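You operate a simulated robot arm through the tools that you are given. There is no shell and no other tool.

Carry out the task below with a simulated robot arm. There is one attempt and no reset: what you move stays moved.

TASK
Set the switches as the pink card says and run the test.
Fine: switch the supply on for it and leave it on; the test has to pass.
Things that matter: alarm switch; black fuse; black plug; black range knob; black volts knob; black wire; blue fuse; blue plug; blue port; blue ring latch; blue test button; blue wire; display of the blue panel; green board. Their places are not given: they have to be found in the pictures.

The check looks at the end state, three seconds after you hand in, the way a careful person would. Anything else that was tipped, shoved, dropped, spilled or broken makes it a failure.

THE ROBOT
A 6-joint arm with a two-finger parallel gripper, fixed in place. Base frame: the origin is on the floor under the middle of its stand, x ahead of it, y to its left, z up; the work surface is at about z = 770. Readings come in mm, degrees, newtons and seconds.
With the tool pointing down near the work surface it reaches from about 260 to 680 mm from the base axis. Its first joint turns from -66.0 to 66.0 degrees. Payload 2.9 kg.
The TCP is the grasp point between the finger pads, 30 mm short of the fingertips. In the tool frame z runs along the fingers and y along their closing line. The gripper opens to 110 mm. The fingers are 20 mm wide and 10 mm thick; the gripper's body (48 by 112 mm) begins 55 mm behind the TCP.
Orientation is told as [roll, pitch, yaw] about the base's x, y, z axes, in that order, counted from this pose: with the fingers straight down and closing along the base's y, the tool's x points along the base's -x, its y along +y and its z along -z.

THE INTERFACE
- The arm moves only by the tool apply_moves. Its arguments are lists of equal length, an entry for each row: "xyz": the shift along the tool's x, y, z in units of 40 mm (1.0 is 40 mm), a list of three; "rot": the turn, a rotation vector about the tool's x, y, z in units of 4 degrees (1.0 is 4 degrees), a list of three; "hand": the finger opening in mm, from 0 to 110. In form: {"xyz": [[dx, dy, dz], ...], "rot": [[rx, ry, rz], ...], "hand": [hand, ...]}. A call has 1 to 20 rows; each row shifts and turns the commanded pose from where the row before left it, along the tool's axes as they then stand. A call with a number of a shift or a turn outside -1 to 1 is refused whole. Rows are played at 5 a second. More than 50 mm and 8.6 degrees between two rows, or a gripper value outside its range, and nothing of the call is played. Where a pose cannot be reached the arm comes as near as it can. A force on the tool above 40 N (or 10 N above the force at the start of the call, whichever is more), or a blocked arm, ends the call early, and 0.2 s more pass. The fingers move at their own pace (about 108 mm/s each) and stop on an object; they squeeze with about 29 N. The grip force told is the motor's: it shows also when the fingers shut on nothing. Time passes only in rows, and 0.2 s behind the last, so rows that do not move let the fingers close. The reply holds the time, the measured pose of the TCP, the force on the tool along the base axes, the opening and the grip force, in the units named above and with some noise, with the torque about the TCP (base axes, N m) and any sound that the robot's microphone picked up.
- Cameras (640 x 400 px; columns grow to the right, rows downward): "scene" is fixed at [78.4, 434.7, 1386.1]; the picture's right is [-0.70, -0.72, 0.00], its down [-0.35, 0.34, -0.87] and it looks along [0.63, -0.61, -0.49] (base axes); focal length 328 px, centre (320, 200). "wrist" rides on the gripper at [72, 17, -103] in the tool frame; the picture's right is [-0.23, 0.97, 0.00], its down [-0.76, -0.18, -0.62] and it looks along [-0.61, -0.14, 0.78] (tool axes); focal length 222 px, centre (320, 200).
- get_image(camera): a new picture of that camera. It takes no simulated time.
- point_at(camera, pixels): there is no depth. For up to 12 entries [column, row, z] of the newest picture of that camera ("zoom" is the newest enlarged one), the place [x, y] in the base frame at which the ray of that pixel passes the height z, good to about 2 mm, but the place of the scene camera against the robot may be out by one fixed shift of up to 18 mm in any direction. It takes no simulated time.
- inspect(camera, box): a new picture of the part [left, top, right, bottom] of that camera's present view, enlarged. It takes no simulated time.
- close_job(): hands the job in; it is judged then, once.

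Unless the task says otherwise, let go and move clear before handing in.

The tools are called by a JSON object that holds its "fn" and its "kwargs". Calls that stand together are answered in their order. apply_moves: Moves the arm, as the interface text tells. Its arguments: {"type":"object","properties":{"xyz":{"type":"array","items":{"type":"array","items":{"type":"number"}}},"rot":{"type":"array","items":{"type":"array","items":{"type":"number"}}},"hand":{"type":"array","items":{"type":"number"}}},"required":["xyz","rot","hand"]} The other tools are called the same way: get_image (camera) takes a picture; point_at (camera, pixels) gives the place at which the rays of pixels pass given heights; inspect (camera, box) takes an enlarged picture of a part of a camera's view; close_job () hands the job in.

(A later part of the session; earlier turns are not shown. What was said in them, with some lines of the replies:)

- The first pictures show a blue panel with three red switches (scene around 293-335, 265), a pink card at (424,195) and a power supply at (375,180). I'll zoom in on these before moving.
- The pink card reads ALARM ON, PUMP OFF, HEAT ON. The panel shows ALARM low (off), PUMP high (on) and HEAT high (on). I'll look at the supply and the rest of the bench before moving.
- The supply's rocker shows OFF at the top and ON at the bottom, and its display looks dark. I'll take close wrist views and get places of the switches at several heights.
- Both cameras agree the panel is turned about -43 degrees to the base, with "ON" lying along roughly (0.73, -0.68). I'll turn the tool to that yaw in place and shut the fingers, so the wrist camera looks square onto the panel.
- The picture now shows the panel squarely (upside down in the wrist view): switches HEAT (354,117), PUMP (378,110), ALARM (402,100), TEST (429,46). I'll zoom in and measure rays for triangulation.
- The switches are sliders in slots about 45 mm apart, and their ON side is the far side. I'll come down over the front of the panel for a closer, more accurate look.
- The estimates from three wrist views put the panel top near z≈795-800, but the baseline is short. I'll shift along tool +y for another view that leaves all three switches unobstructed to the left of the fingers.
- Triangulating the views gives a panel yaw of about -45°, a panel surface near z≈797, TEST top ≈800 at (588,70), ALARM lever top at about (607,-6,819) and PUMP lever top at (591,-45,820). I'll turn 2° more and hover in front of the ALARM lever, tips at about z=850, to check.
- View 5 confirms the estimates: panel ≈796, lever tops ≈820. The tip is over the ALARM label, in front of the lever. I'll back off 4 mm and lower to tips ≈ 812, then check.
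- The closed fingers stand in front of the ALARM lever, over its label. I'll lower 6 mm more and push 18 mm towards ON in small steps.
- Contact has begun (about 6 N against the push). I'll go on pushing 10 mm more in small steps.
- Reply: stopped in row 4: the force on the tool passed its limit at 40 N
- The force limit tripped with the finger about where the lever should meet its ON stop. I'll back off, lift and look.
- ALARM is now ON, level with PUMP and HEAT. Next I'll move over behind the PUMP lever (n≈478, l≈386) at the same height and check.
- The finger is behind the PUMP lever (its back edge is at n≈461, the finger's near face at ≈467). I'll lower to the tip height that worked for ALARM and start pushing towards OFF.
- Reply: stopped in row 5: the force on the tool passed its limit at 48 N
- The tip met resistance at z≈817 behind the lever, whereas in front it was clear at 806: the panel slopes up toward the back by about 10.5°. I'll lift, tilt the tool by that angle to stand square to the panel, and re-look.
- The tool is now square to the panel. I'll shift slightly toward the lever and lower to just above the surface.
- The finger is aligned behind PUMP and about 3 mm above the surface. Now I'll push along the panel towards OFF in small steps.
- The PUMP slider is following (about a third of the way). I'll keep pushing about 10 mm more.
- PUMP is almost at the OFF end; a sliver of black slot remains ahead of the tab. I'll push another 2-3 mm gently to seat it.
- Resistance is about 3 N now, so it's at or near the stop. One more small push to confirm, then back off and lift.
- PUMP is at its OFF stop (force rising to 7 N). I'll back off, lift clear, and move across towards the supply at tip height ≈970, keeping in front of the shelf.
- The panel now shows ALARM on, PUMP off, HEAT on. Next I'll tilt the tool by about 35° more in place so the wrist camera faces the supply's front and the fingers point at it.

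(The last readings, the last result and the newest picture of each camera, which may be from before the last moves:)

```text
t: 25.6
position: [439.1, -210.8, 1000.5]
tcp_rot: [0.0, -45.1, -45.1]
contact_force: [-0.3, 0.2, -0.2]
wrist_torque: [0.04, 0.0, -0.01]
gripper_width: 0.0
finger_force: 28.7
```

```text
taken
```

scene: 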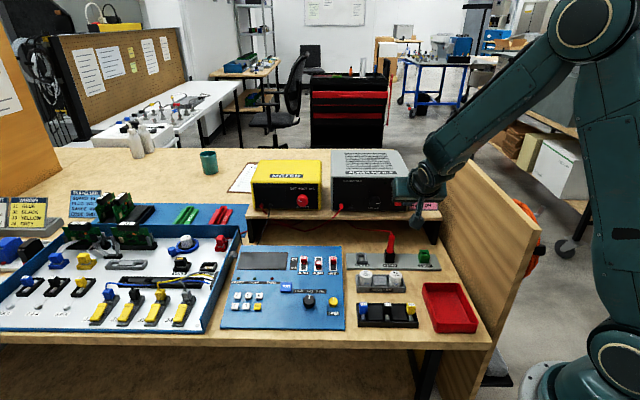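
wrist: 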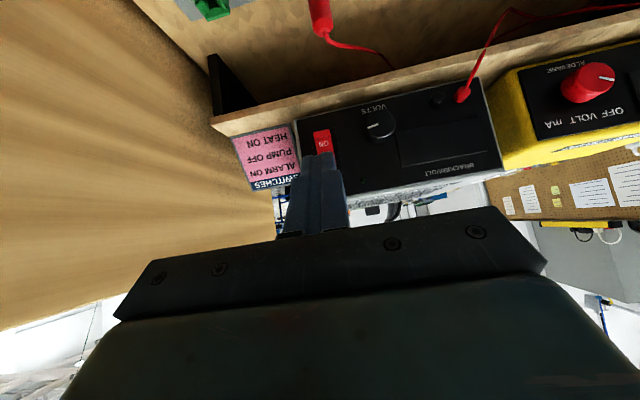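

The wrist view now faces the supply: the rocker is at (323,145) with ON on its lower half. Triangulating with the first view gives the rocker centre at about n=590, l=156, z=927. I'll zoom in for detail.

{"fn": "inspect", "kwargs": {"camera": "wrist", "box": [280, 90, 400, 190]}}

{"fn": "inspect", "kwargs": {"camera": "scene", "box": [370, 160, 450, 220]}}

```text
4.00 times, centred on (340, 140) of wrist
```

zoom: 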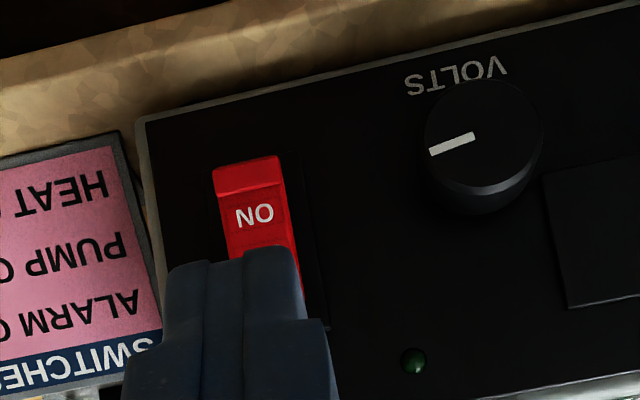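

```text
6.67 times, centred on (410, 190) of scene
```

zoom: 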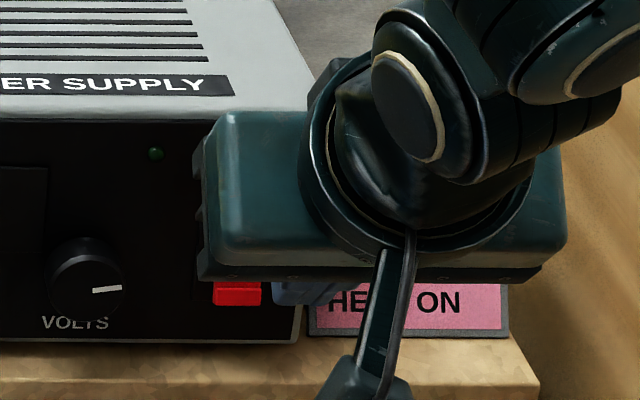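

The zoom puts the rocker's lower edge near z≈913 and the ON label near z≈929, with its face at n≈579. I'll advance along the fingers to about 16 mm short of the lower (ON) half and check again.

{"fn": "apply_moves", "kwargs": {"xyz": [[-0.039, -0.022, 0.62], [-0.039, -0.022, 0.62], [-0.039, -0.022, 0.62], [-0.039, -0.022, 0.62], [0, 0, 0]], "rot": [[0, 0, 0], [0, 0, 0], [0, 0, 0], [0, 0, 0], [0, 0, 0]], "hand": [0, 0, 0, 0, 0]}}

{"fn": "get_image", "kwargs": {"camera": "wrist"}}

{"fn": "inspect", "kwargs": {"camera": "wrist", "box": [270, 60, 390, 180]}}

{"fn": "inspect", "kwargs": {"camera": "scene", "box": [370, 160, 450, 220]}}

```text
t: 26.8
position: [488.5, -268.6, 937.2]
tcp_rot: [0.0, -45.1, -45.1]
contact_force: [0.4, 0.9, -0.8]
wrist_torque: [0.0, 0.01, 0.01]
gripper_width: 0.0
finger_force: 29.0
```

```text
taken
```

wrist: 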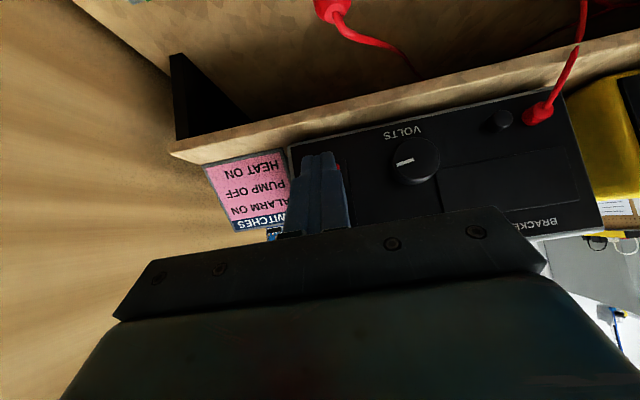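

```text
3.33 times, centred on (330, 120) of wrist
```

zoom: 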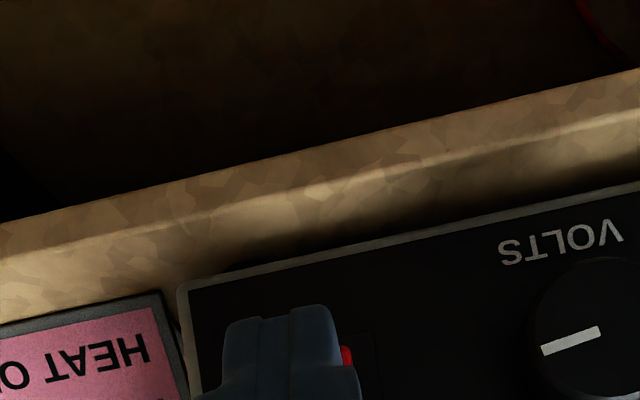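

```text
6.67 times, centred on (410, 190) of scene
```

zoom: 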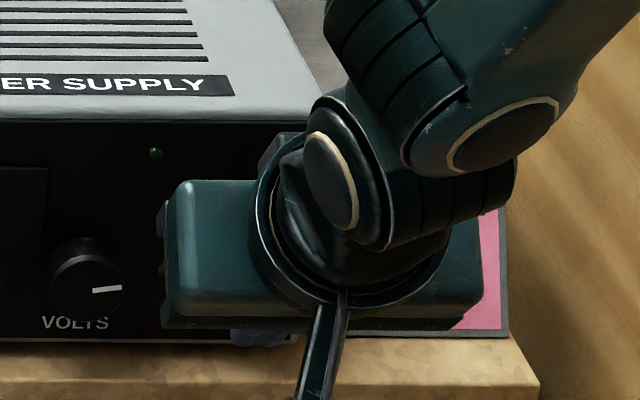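

The red rocker corner at (338,166) shows the rocker spans l≈149-168, so I need about 3 mm to the left. I'll correct that, drop 3 mm and press forward horizontally in small steps.

{"fn": "apply_moves", "kwargs": {"xyz": [[0.053, 0.08, 0.053], [-0.0706, 0, 0.0708], [-0.0706, 0, 0.0708], [-0.0706, 0, 0.0708], [-0.035, 0, 0.035], [0, 0, 0]], "rot": [[0, 0, 0], [0, 0, 0], [0, 0, 0], [0, 0, 0], [0, 0, 0], [0, 0, 0]], "hand": [0, 0, 0, 0, 0, 0]}}

{"fn": "inspect", "kwargs": {"camera": "wrist", "box": [270, 60, 390, 180]}}

```text
t: 28.2
position: [501.1, -274.3, 932.3]
tcp_rot: [0.0, -45.0, -45.1]
contact_force: [0.2, 0.4, -0.5]
wrist_torque: [-0.03, 0.04, -0.01]
gripper_width: 0.0
finger_force: 29.3
```

```text
3.33 times, centred on (330, 120) of wrist
```

zoom: 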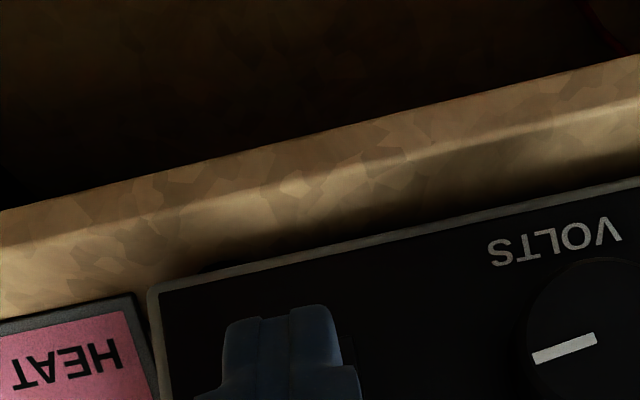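

No contact yet (leading edge ≈576). I'll continue forward in 2-3 mm steps.

{"fn": "apply_moves", "kwargs": {"xyz": [[-0.05, 0, 0.05], [-0.05, 0, 0.05], [0, 0, 0]], "rot": [[0, 0, 0], [0, 0, 0], [0, 0, 0]], "hand": [0, 0, 0]}}

```text
t: 29.0
position: [503.7, -278.7, 931.6]
tcp_rot: [-0.1, -44.8, -45.1]
contact_force: [-1.3, 2.0, -0.8]
wrist_torque: [0.03, 0.02, 0.02]
gripper_width: 0.3
finger_force: 28.9
```

Contact has started (about 2.4 N). I'll press on in 2 mm steps and watch the force and sound.

{"fn": "apply_moves", "kwargs": {"xyz": [[-0.04, 0, 0.04], [-0.04, 0, 0.04], [0, 0, 0]], "rot": [[0, 0, 0], [0, 0, 0], [0, 0, 0]], "hand": [0, 0, 0]}}

{"fn": "get_image", "kwargs": {"camera": "scene"}}

{"fn": "inspect", "kwargs": {"camera": "scene", "box": [215, 240, 355, 335]}}

```text
t: 29.8
position: [507.6, -280.8, 932.8]
tcp_rot: [0.0, -45.1, -45.1]
contact_force: [0.1, 0.7, -1.1]
wrist_torque: [0.0, -0.02, -0.01]
gripper_width: 0.0
finger_force: 29.4
```

```text
taken
```

scene: 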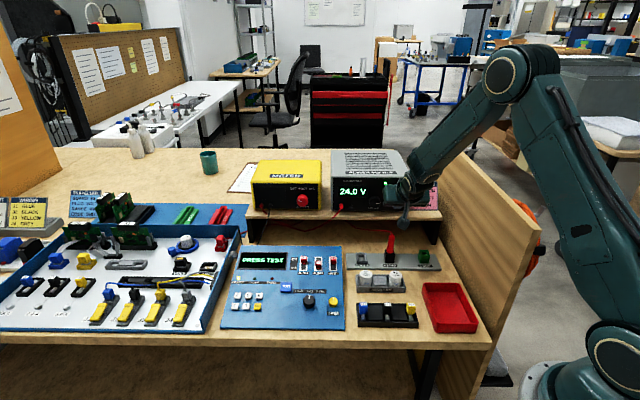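

```text
4.21 times, centred on (285, 288) of scene
```

zoom: 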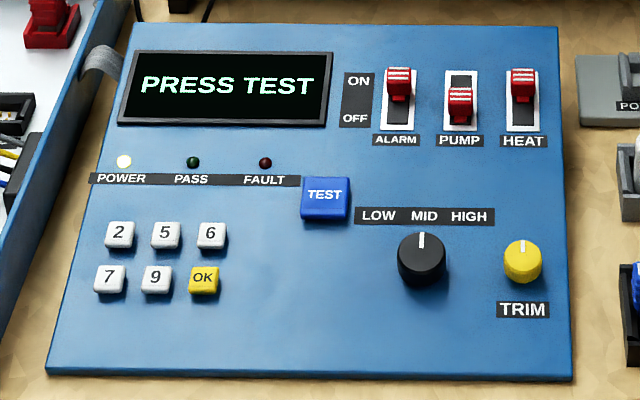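

The supply shows 24.0 V, the panel's POWER light is on and its display reads PRESS TEST. I'll back straight off the rocker, retreat along the fingers, and un-tilt to the panel's angle.

{"fn": "apply_moves", "kwargs": {"xyz": [[0.35, 0, -0.35], [0.35, 0, -0.35], [0, 0, -0.9], [0, 0, -0.9], [0, 0, -0.9], [0, 0, 0]], "rot": [[0, 0, 0], [0, 0, 0], [0, 0, 0], [0, 0, 0], [0, 0, 0], [0, 0, 0]], "hand": [0, 0, 0, 0, 0, 0]}}

{"fn": "get_image", "kwargs": {"camera": "wrist"}}

{"fn": "inspect", "kwargs": {"camera": "wrist", "box": [270, 80, 430, 200]}}

```text
t: 31.2
position: [426.3, -197.1, 1006.4]
tcp_rot: [0.0, -44.9, -45.1]
contact_force: [0.1, -0.5, 0.4]
wrist_torque: [-0.01, 0.01, -0.05]
gripper_width: 0.1
finger_force: 29.2
```

```text
taken
```

wrist: 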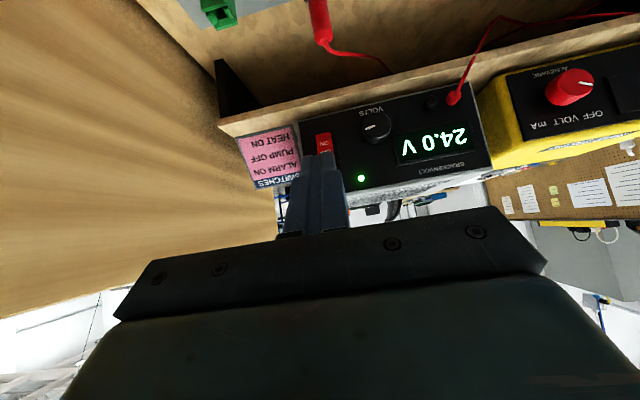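

```text
3.33 times, centred on (350, 140) of wrist
```

zoom: 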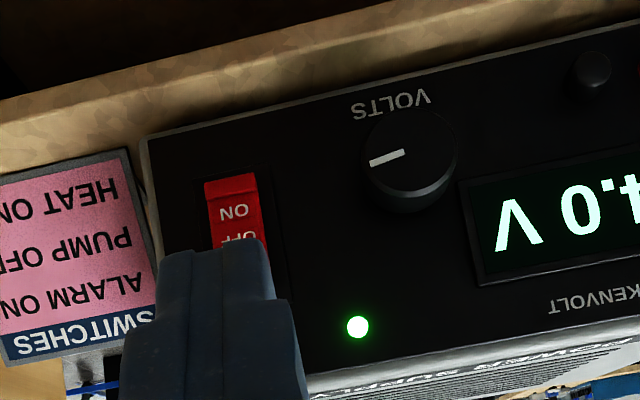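

The supply is on, its green light is lit, and the VOLTS knob is untouched. Now I'll un-tilt to the panel's slope and carry the closed fingers over to above the TEST button.

{"fn": "apply_moves", "kwargs": {"xyz": [[0, 0, 0], [0, 0, 0], [0, 0, 0], [0, 0, 0], [0, 0, 0], [0, 0, 0], [0, 0, 0], [0, 0, 0], [0, 0, 0], [0.344, 0.948, 0], [0.344, 0.948, 0], [0.344, 0.948, 0], [0.344, 0.948, 0], [0.344, 0.948, 0], [0.344, 0.948, 0], [0.344, 0.948, 0], [0.344, 0.948, 0], [0, 0, 0.7], [0, 0, 0.7], [0, 0, 0]], "rot": [[0, 0.96, 0], [0, 0.96, 0], [0, 0.96, 0], [0, 0.96, 0], [0, 0.96, 0], [0, 0.96, 0], [0, 0.96, 0], [0, 0.96, 0], [0, 0.96, 0], [0, 0, 0], [0, 0, 0], [0, 0, 0], [0, 0, 0], [0, 0, 0], [0, 0, 0], [0, 0, 0], [0, 0, 0], [0, 0, 0], [0, 0, 0], [0, 0, 0]], "hand": [0, 0, 0, 0, 0, 0, 0, 0, 0, 0, 0, 0, 0, 0, 0, 0, 0, 0, 0, 0]}}

{"fn": "get_image", "kwargs": {"camera": "wrist"}}

{"fn": "inspect", "kwargs": {"camera": "scene", "box": [215, 220, 355, 325]}}

```text
t: 35.4
position: [572.4, 85.9, 932.6]
tcp_rot: [0.0, -10.4, -45.2]
contact_force: [0.6, 0.1, -0.1]
wrist_torque: [-0.04, 0.0, -0.02]
gripper_width: 0.0
finger_force: 29.1
```

```text
taken
```

wrist: 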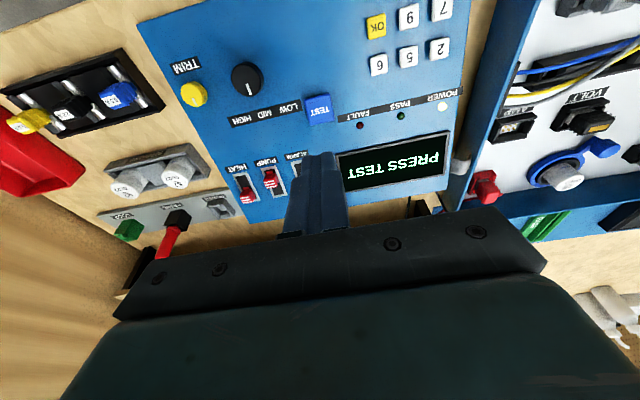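

```text
3.81 times, centred on (285, 272) of scene
```

zoom: 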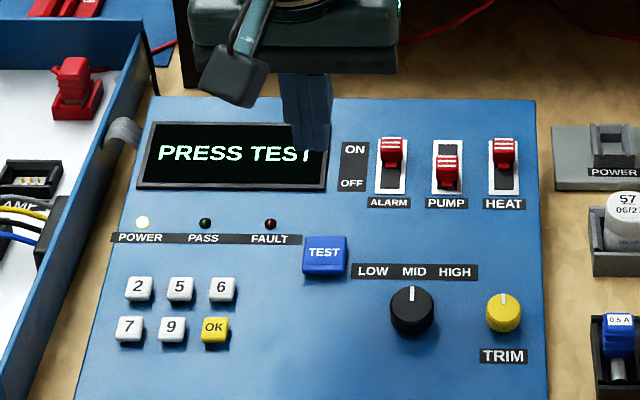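

The hand is above TEST; the button is at wrist pixel (319,108). I'll zoom to fix its centre before pressing.

{"fn": "inspect", "kwargs": {"camera": "wrist", "box": [270, 70, 370, 160]}}

```text
4.44 times, centred on (320, 115) of wrist
```

zoom: 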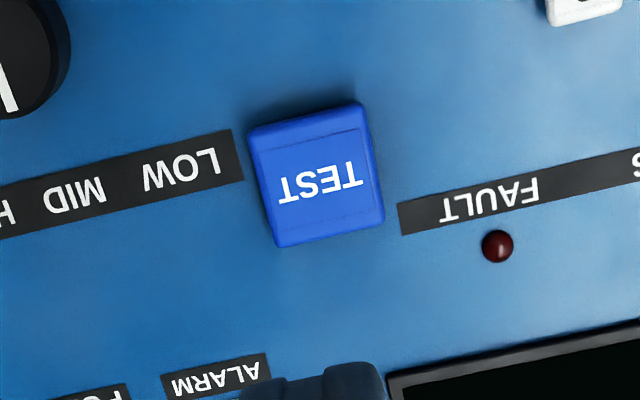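

The TEST button's top centre is at about n=367, l=466.5, almost straight along the fingers, about 104 mm away. I'll descend 88 mm along the tool axis and check.

{"fn": "apply_moves", "kwargs": {"xyz": [[0.04, 0.025, 0.55], [0, 0, 0.55], [0, 0, 0.55], [0, 0, 0.55], [0, 0, 0]], "rot": [[0, 0, 0], [0, 0, 0], [0, 0, 0], [0, 0, 0], [0, 0, 0]], "hand": [0, 0, 0, 0, 0]}}

{"fn": "inspect", "kwargs": {"camera": "wrist", "box": [240, 90, 400, 210]}}

{"fn": "inspect", "kwargs": {"camera": "scene", "box": [240, 230, 340, 305]}}

```text
t: 36.6
position: [581.0, 75.2, 846.4]
tcp_rot: [0.1, -10.4, -45.1]
contact_force: [-0.6, -0.6, 0.3]
wrist_torque: [0.0, 0.01, 0.0]
gripper_width: 0.0
finger_force: 29.2
```

```text
3.33 times, centred on (320, 150) of wrist
```

zoom: 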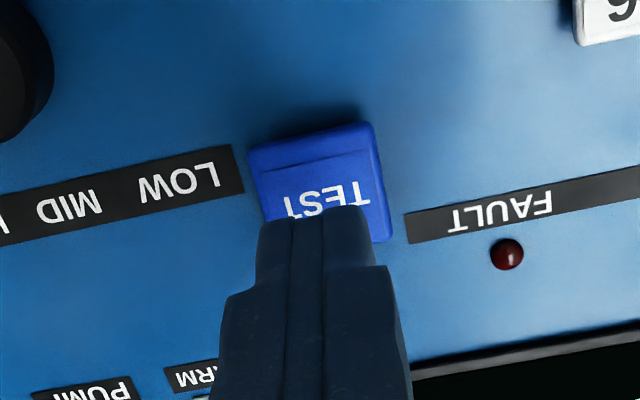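

```text
5.33 times, centred on (290, 268) of scene
```

zoom: 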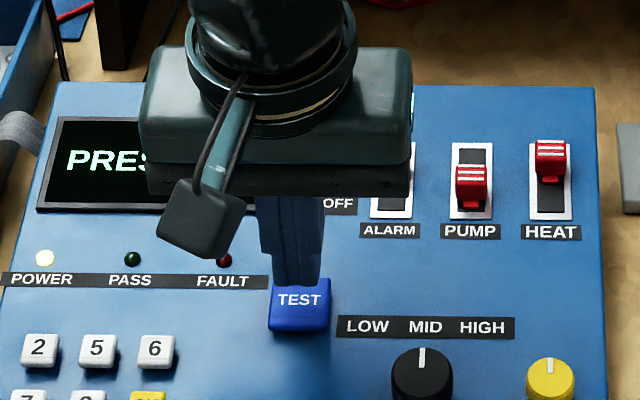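

The fingers are over the TEST button, about 15 mm short of it. I'll descend in small steps to contact.

{"fn": "apply_moves", "kwargs": {"xyz": [[0, 0, 0.1], [0, 0, 0.1], [0, 0, 0.075], [0, 0, 0]], "rot": [[0, 0, 0], [0, 0, 0], [0, 0, 0], [0, 0, 0]], "hand": [0, 0, 0, 0]}}

{"fn": "inspect", "kwargs": {"camera": "wrist", "box": [240, 90, 400, 210]}}

```text
t: 37.6
position: [582.2, 73.4, 836.5]
tcp_rot: [0.0, -10.5, -45.1]
contact_force: [-0.2, 0.0, 0.5]
wrist_torque: [0.01, 0.0, -0.02]
gripper_width: 0.0
finger_force: 29.1
```

```text
3.33 times, centred on (320, 150) of wrist
```

zoom: 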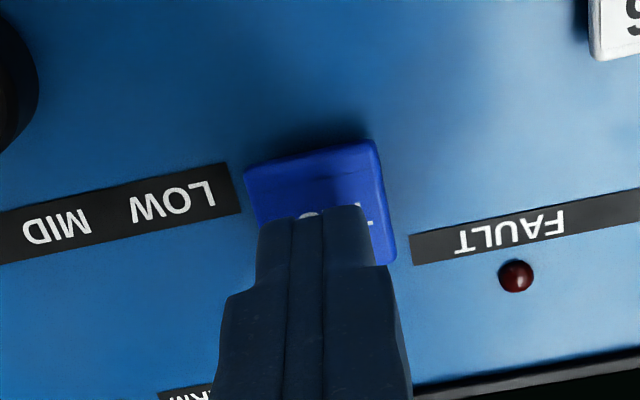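

Still about 6 mm above the button and centred on it. Continuing in 2 mm steps.

{"fn": "apply_moves", "kwargs": {"xyz": [[0, 0, 0.05], [0, 0, 0.05], [0, 0, 0.05], [0, 0, 0]], "rot": [[0, 0, 0], [0, 0, 0], [0, 0, 0], [0, 0, 0]], "hand": [0, 0, 0, 0]}}

{"fn": "inspect", "kwargs": {"camera": "scene", "box": [215, 220, 355, 325]}}

```text
t: 38.6
position: [583.8, 73.0, 830.4]
tcp_rot: [-0.1, -10.3, -45.1]
contact_force: [-0.3, 0.2, 0.4]
wrist_torque: [0.01, -0.03, 0.01]
gripper_width: 0.0
finger_force: 29.4
```

```text
3.81 times, centred on (285, 272) of scene
```

zoom: 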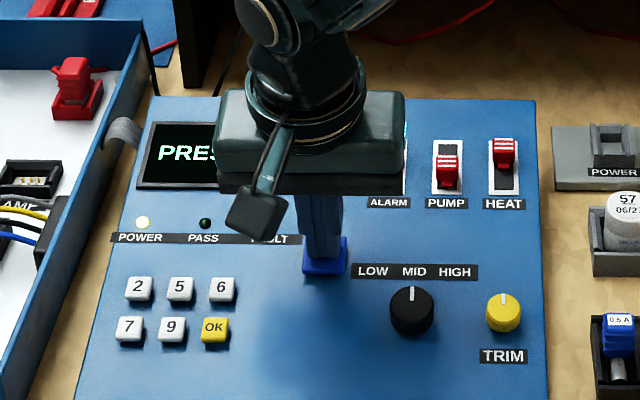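

No contact yet (tip ≈ z 801). I'll continue down in 1 mm steps.

{"fn": "apply_moves", "kwargs": {"xyz": [[0, 0, 0.03], [0, 0, 0.03], [0, 0, 0.03], [0, 0, 0]], "rot": [[0, 0, 0], [0, 0, 0], [0, 0, 0], [0, 0, 0]], "hand": [0, 0, 0, 0]}}

{"fn": "inspect", "kwargs": {"camera": "scene", "box": [215, 220, 355, 325]}}

```text
t: 39.6
position: [584.6, 74.0, 827.6]
tcp_rot: [0.0, -10.4, -45.1]
contact_force: [0.0, -0.3, 0.7]
wrist_torque: [0.03, 0.03, 0.0]
gripper_width: 0.0
finger_force: 29.0
heard: click
```

```text
3.81 times, centred on (285, 272) of scene
```

zoom: 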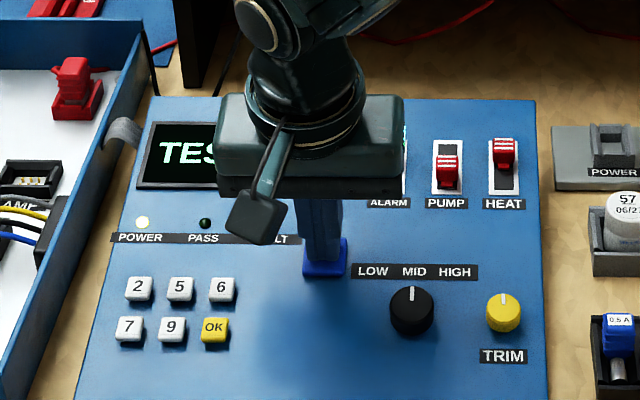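

A click was heard and the display changed to "TES…". I'll lift off the button along the tool axis and read the display.

{"fn": "apply_moves", "kwargs": {"xyz": [[0, 0, -0.5], [0, 0, -1], [0, 0, -1], [0, 0, -0.5], [0, 0, 0]], "rot": [[0, 0, 0], [0, 0, 0], [0, 0, 0], [0, 0, 0], [0, 0, 0]], "hand": [0, 0, 0, 0, 0]}}

{"fn": "get_image", "kwargs": {"camera": "scene"}}

{"fn": "inspect", "kwargs": {"camera": "scene", "box": [215, 220, 355, 325]}}

{"fn": "get_image", "kwargs": {"camera": "wrist"}}

```text
t: 40.8
position: [569.3, 89.0, 945.6]
tcp_rot: [0.0, -10.4, -45.0]
contact_force: [0.9, 0.0, 0.5]
wrist_torque: [-0.03, 0.0, -0.02]
gripper_width: 0.2
finger_force: 29.0
```

```text
taken
```

scene: 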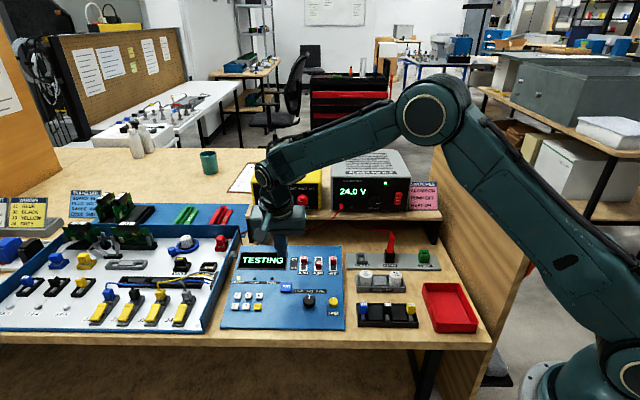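

```text
3.81 times, centred on (285, 272) of scene
```

zoom: 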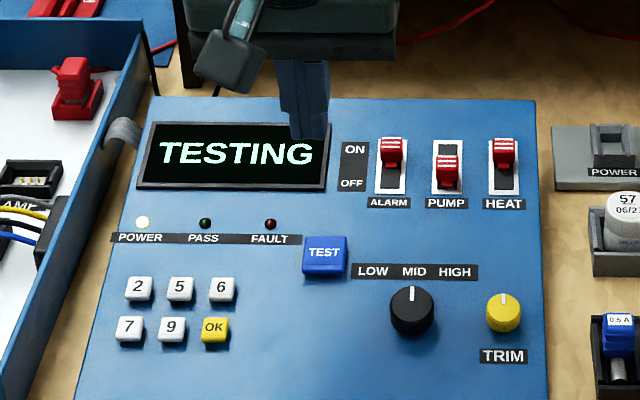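

```text
taken
```

wrist: 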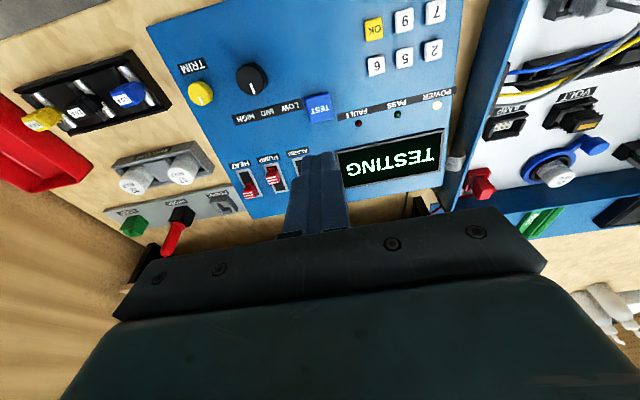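

The display reads TESTING, so the test is running. I'll move up and clear while waiting a few seconds for the result.

{"fn": "apply_moves", "kwargs": {"xyz": [[0, 0, -0.8], [0, 0, -0.8], [0, 0, 0], [0, 0, 0], [0, 0, 0], [0, 0, 0], [0, 0, 0], [0, 0, 0], [0, 0, 0], [0, 0, 0], [0, 0, 0], [0, 0, 0]], "rot": [[0, 0, 0], [0, 0, 0], [0, 0, 0], [0, 0, 0], [0, 0, 0], [0, 0, 0], [0, 0, 0], [0, 0, 0], [0, 0, 0], [0, 0, 0], [0, 0, 0], [0, 0, 0]], "hand": [0, 0, 0, 0, 0, 0, 0, 0, 0, 0, 0, 0]}}

{"fn": "inspect", "kwargs": {"camera": "scene", "box": [215, 220, 355, 325]}}

```text
t: 43.4
position: [560.9, 97.7, 1006.8]
tcp_rot: [-0.1, -10.4, -45.1]
contact_force: [0.3, 0.5, 0.6]
wrist_torque: [0.02, -0.03, 0.06]
gripper_width: 0.0
finger_force: 28.6
```

```text
3.81 times, centred on (285, 272) of scene
```

zoom: 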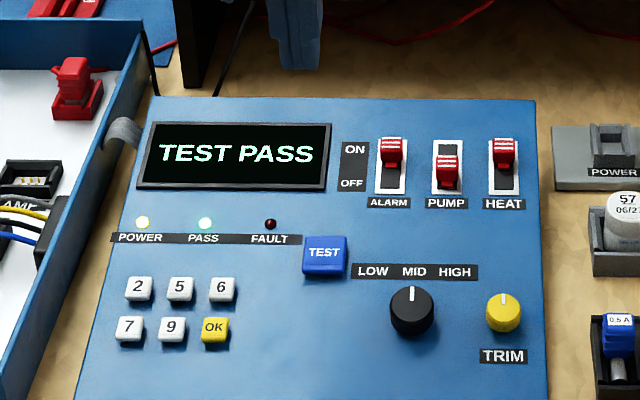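

The display reads TEST PASS with the PASS light lit, and the switches stand at ALARM on, PUMP off, HEAT on. I'll check the whole scene once more before handing in.

{"fn": "get_image", "kwargs": {"camera": "scene"}}

{"fn": "inspect", "kwargs": {"camera": "scene", "box": [320, 150, 450, 245]}}

```text
taken
```

scene: 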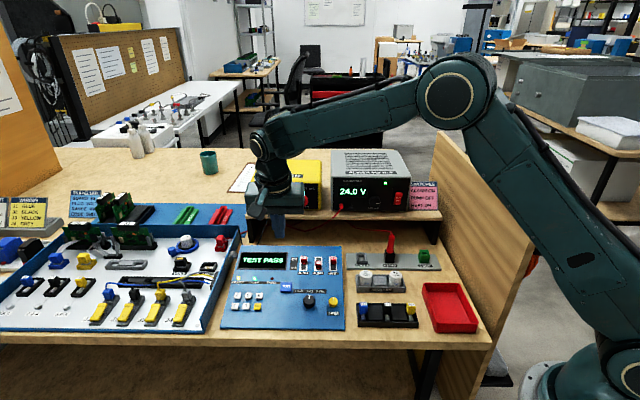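

```text
4.21 times, centred on (385, 198) of scene
```

zoom: 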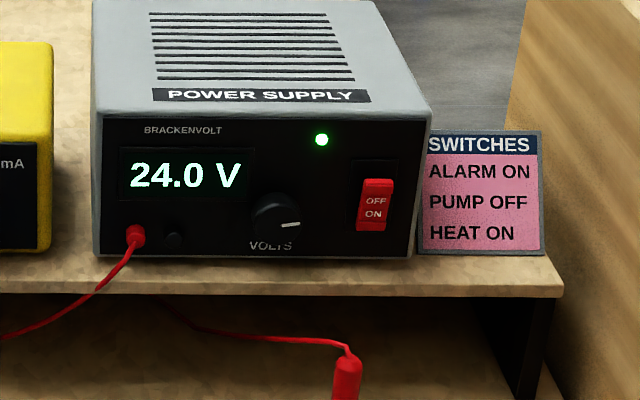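

The supply is on at 24.0 V, the panel shows TEST PASS, nothing else looks disturbed, and the arm is clear of everything. I'm handing in.

{"fn": "close_job", "kwargs": {}}

```text
The job is handed in.
```

The test passed. The blue panel's display reads TEST PASS with its PASS light lit, and I've handed the job in.

- **Switches:** they match the pink card. I moved ALARM to on and PUMP to off; HEAT was already on.
- **Supply:** I switched it on and left it on. It reads 24.0 V.
- **Contact:** the arm's force limit stopped it twice. The first was at about 40 N, as ALARM reached its stop. The second was at about 48 N, when the fingertips met the sloping panel behind PUMP.

In the last pictures nothing else looks moved or damaged, and the arm is clear of the bench items.
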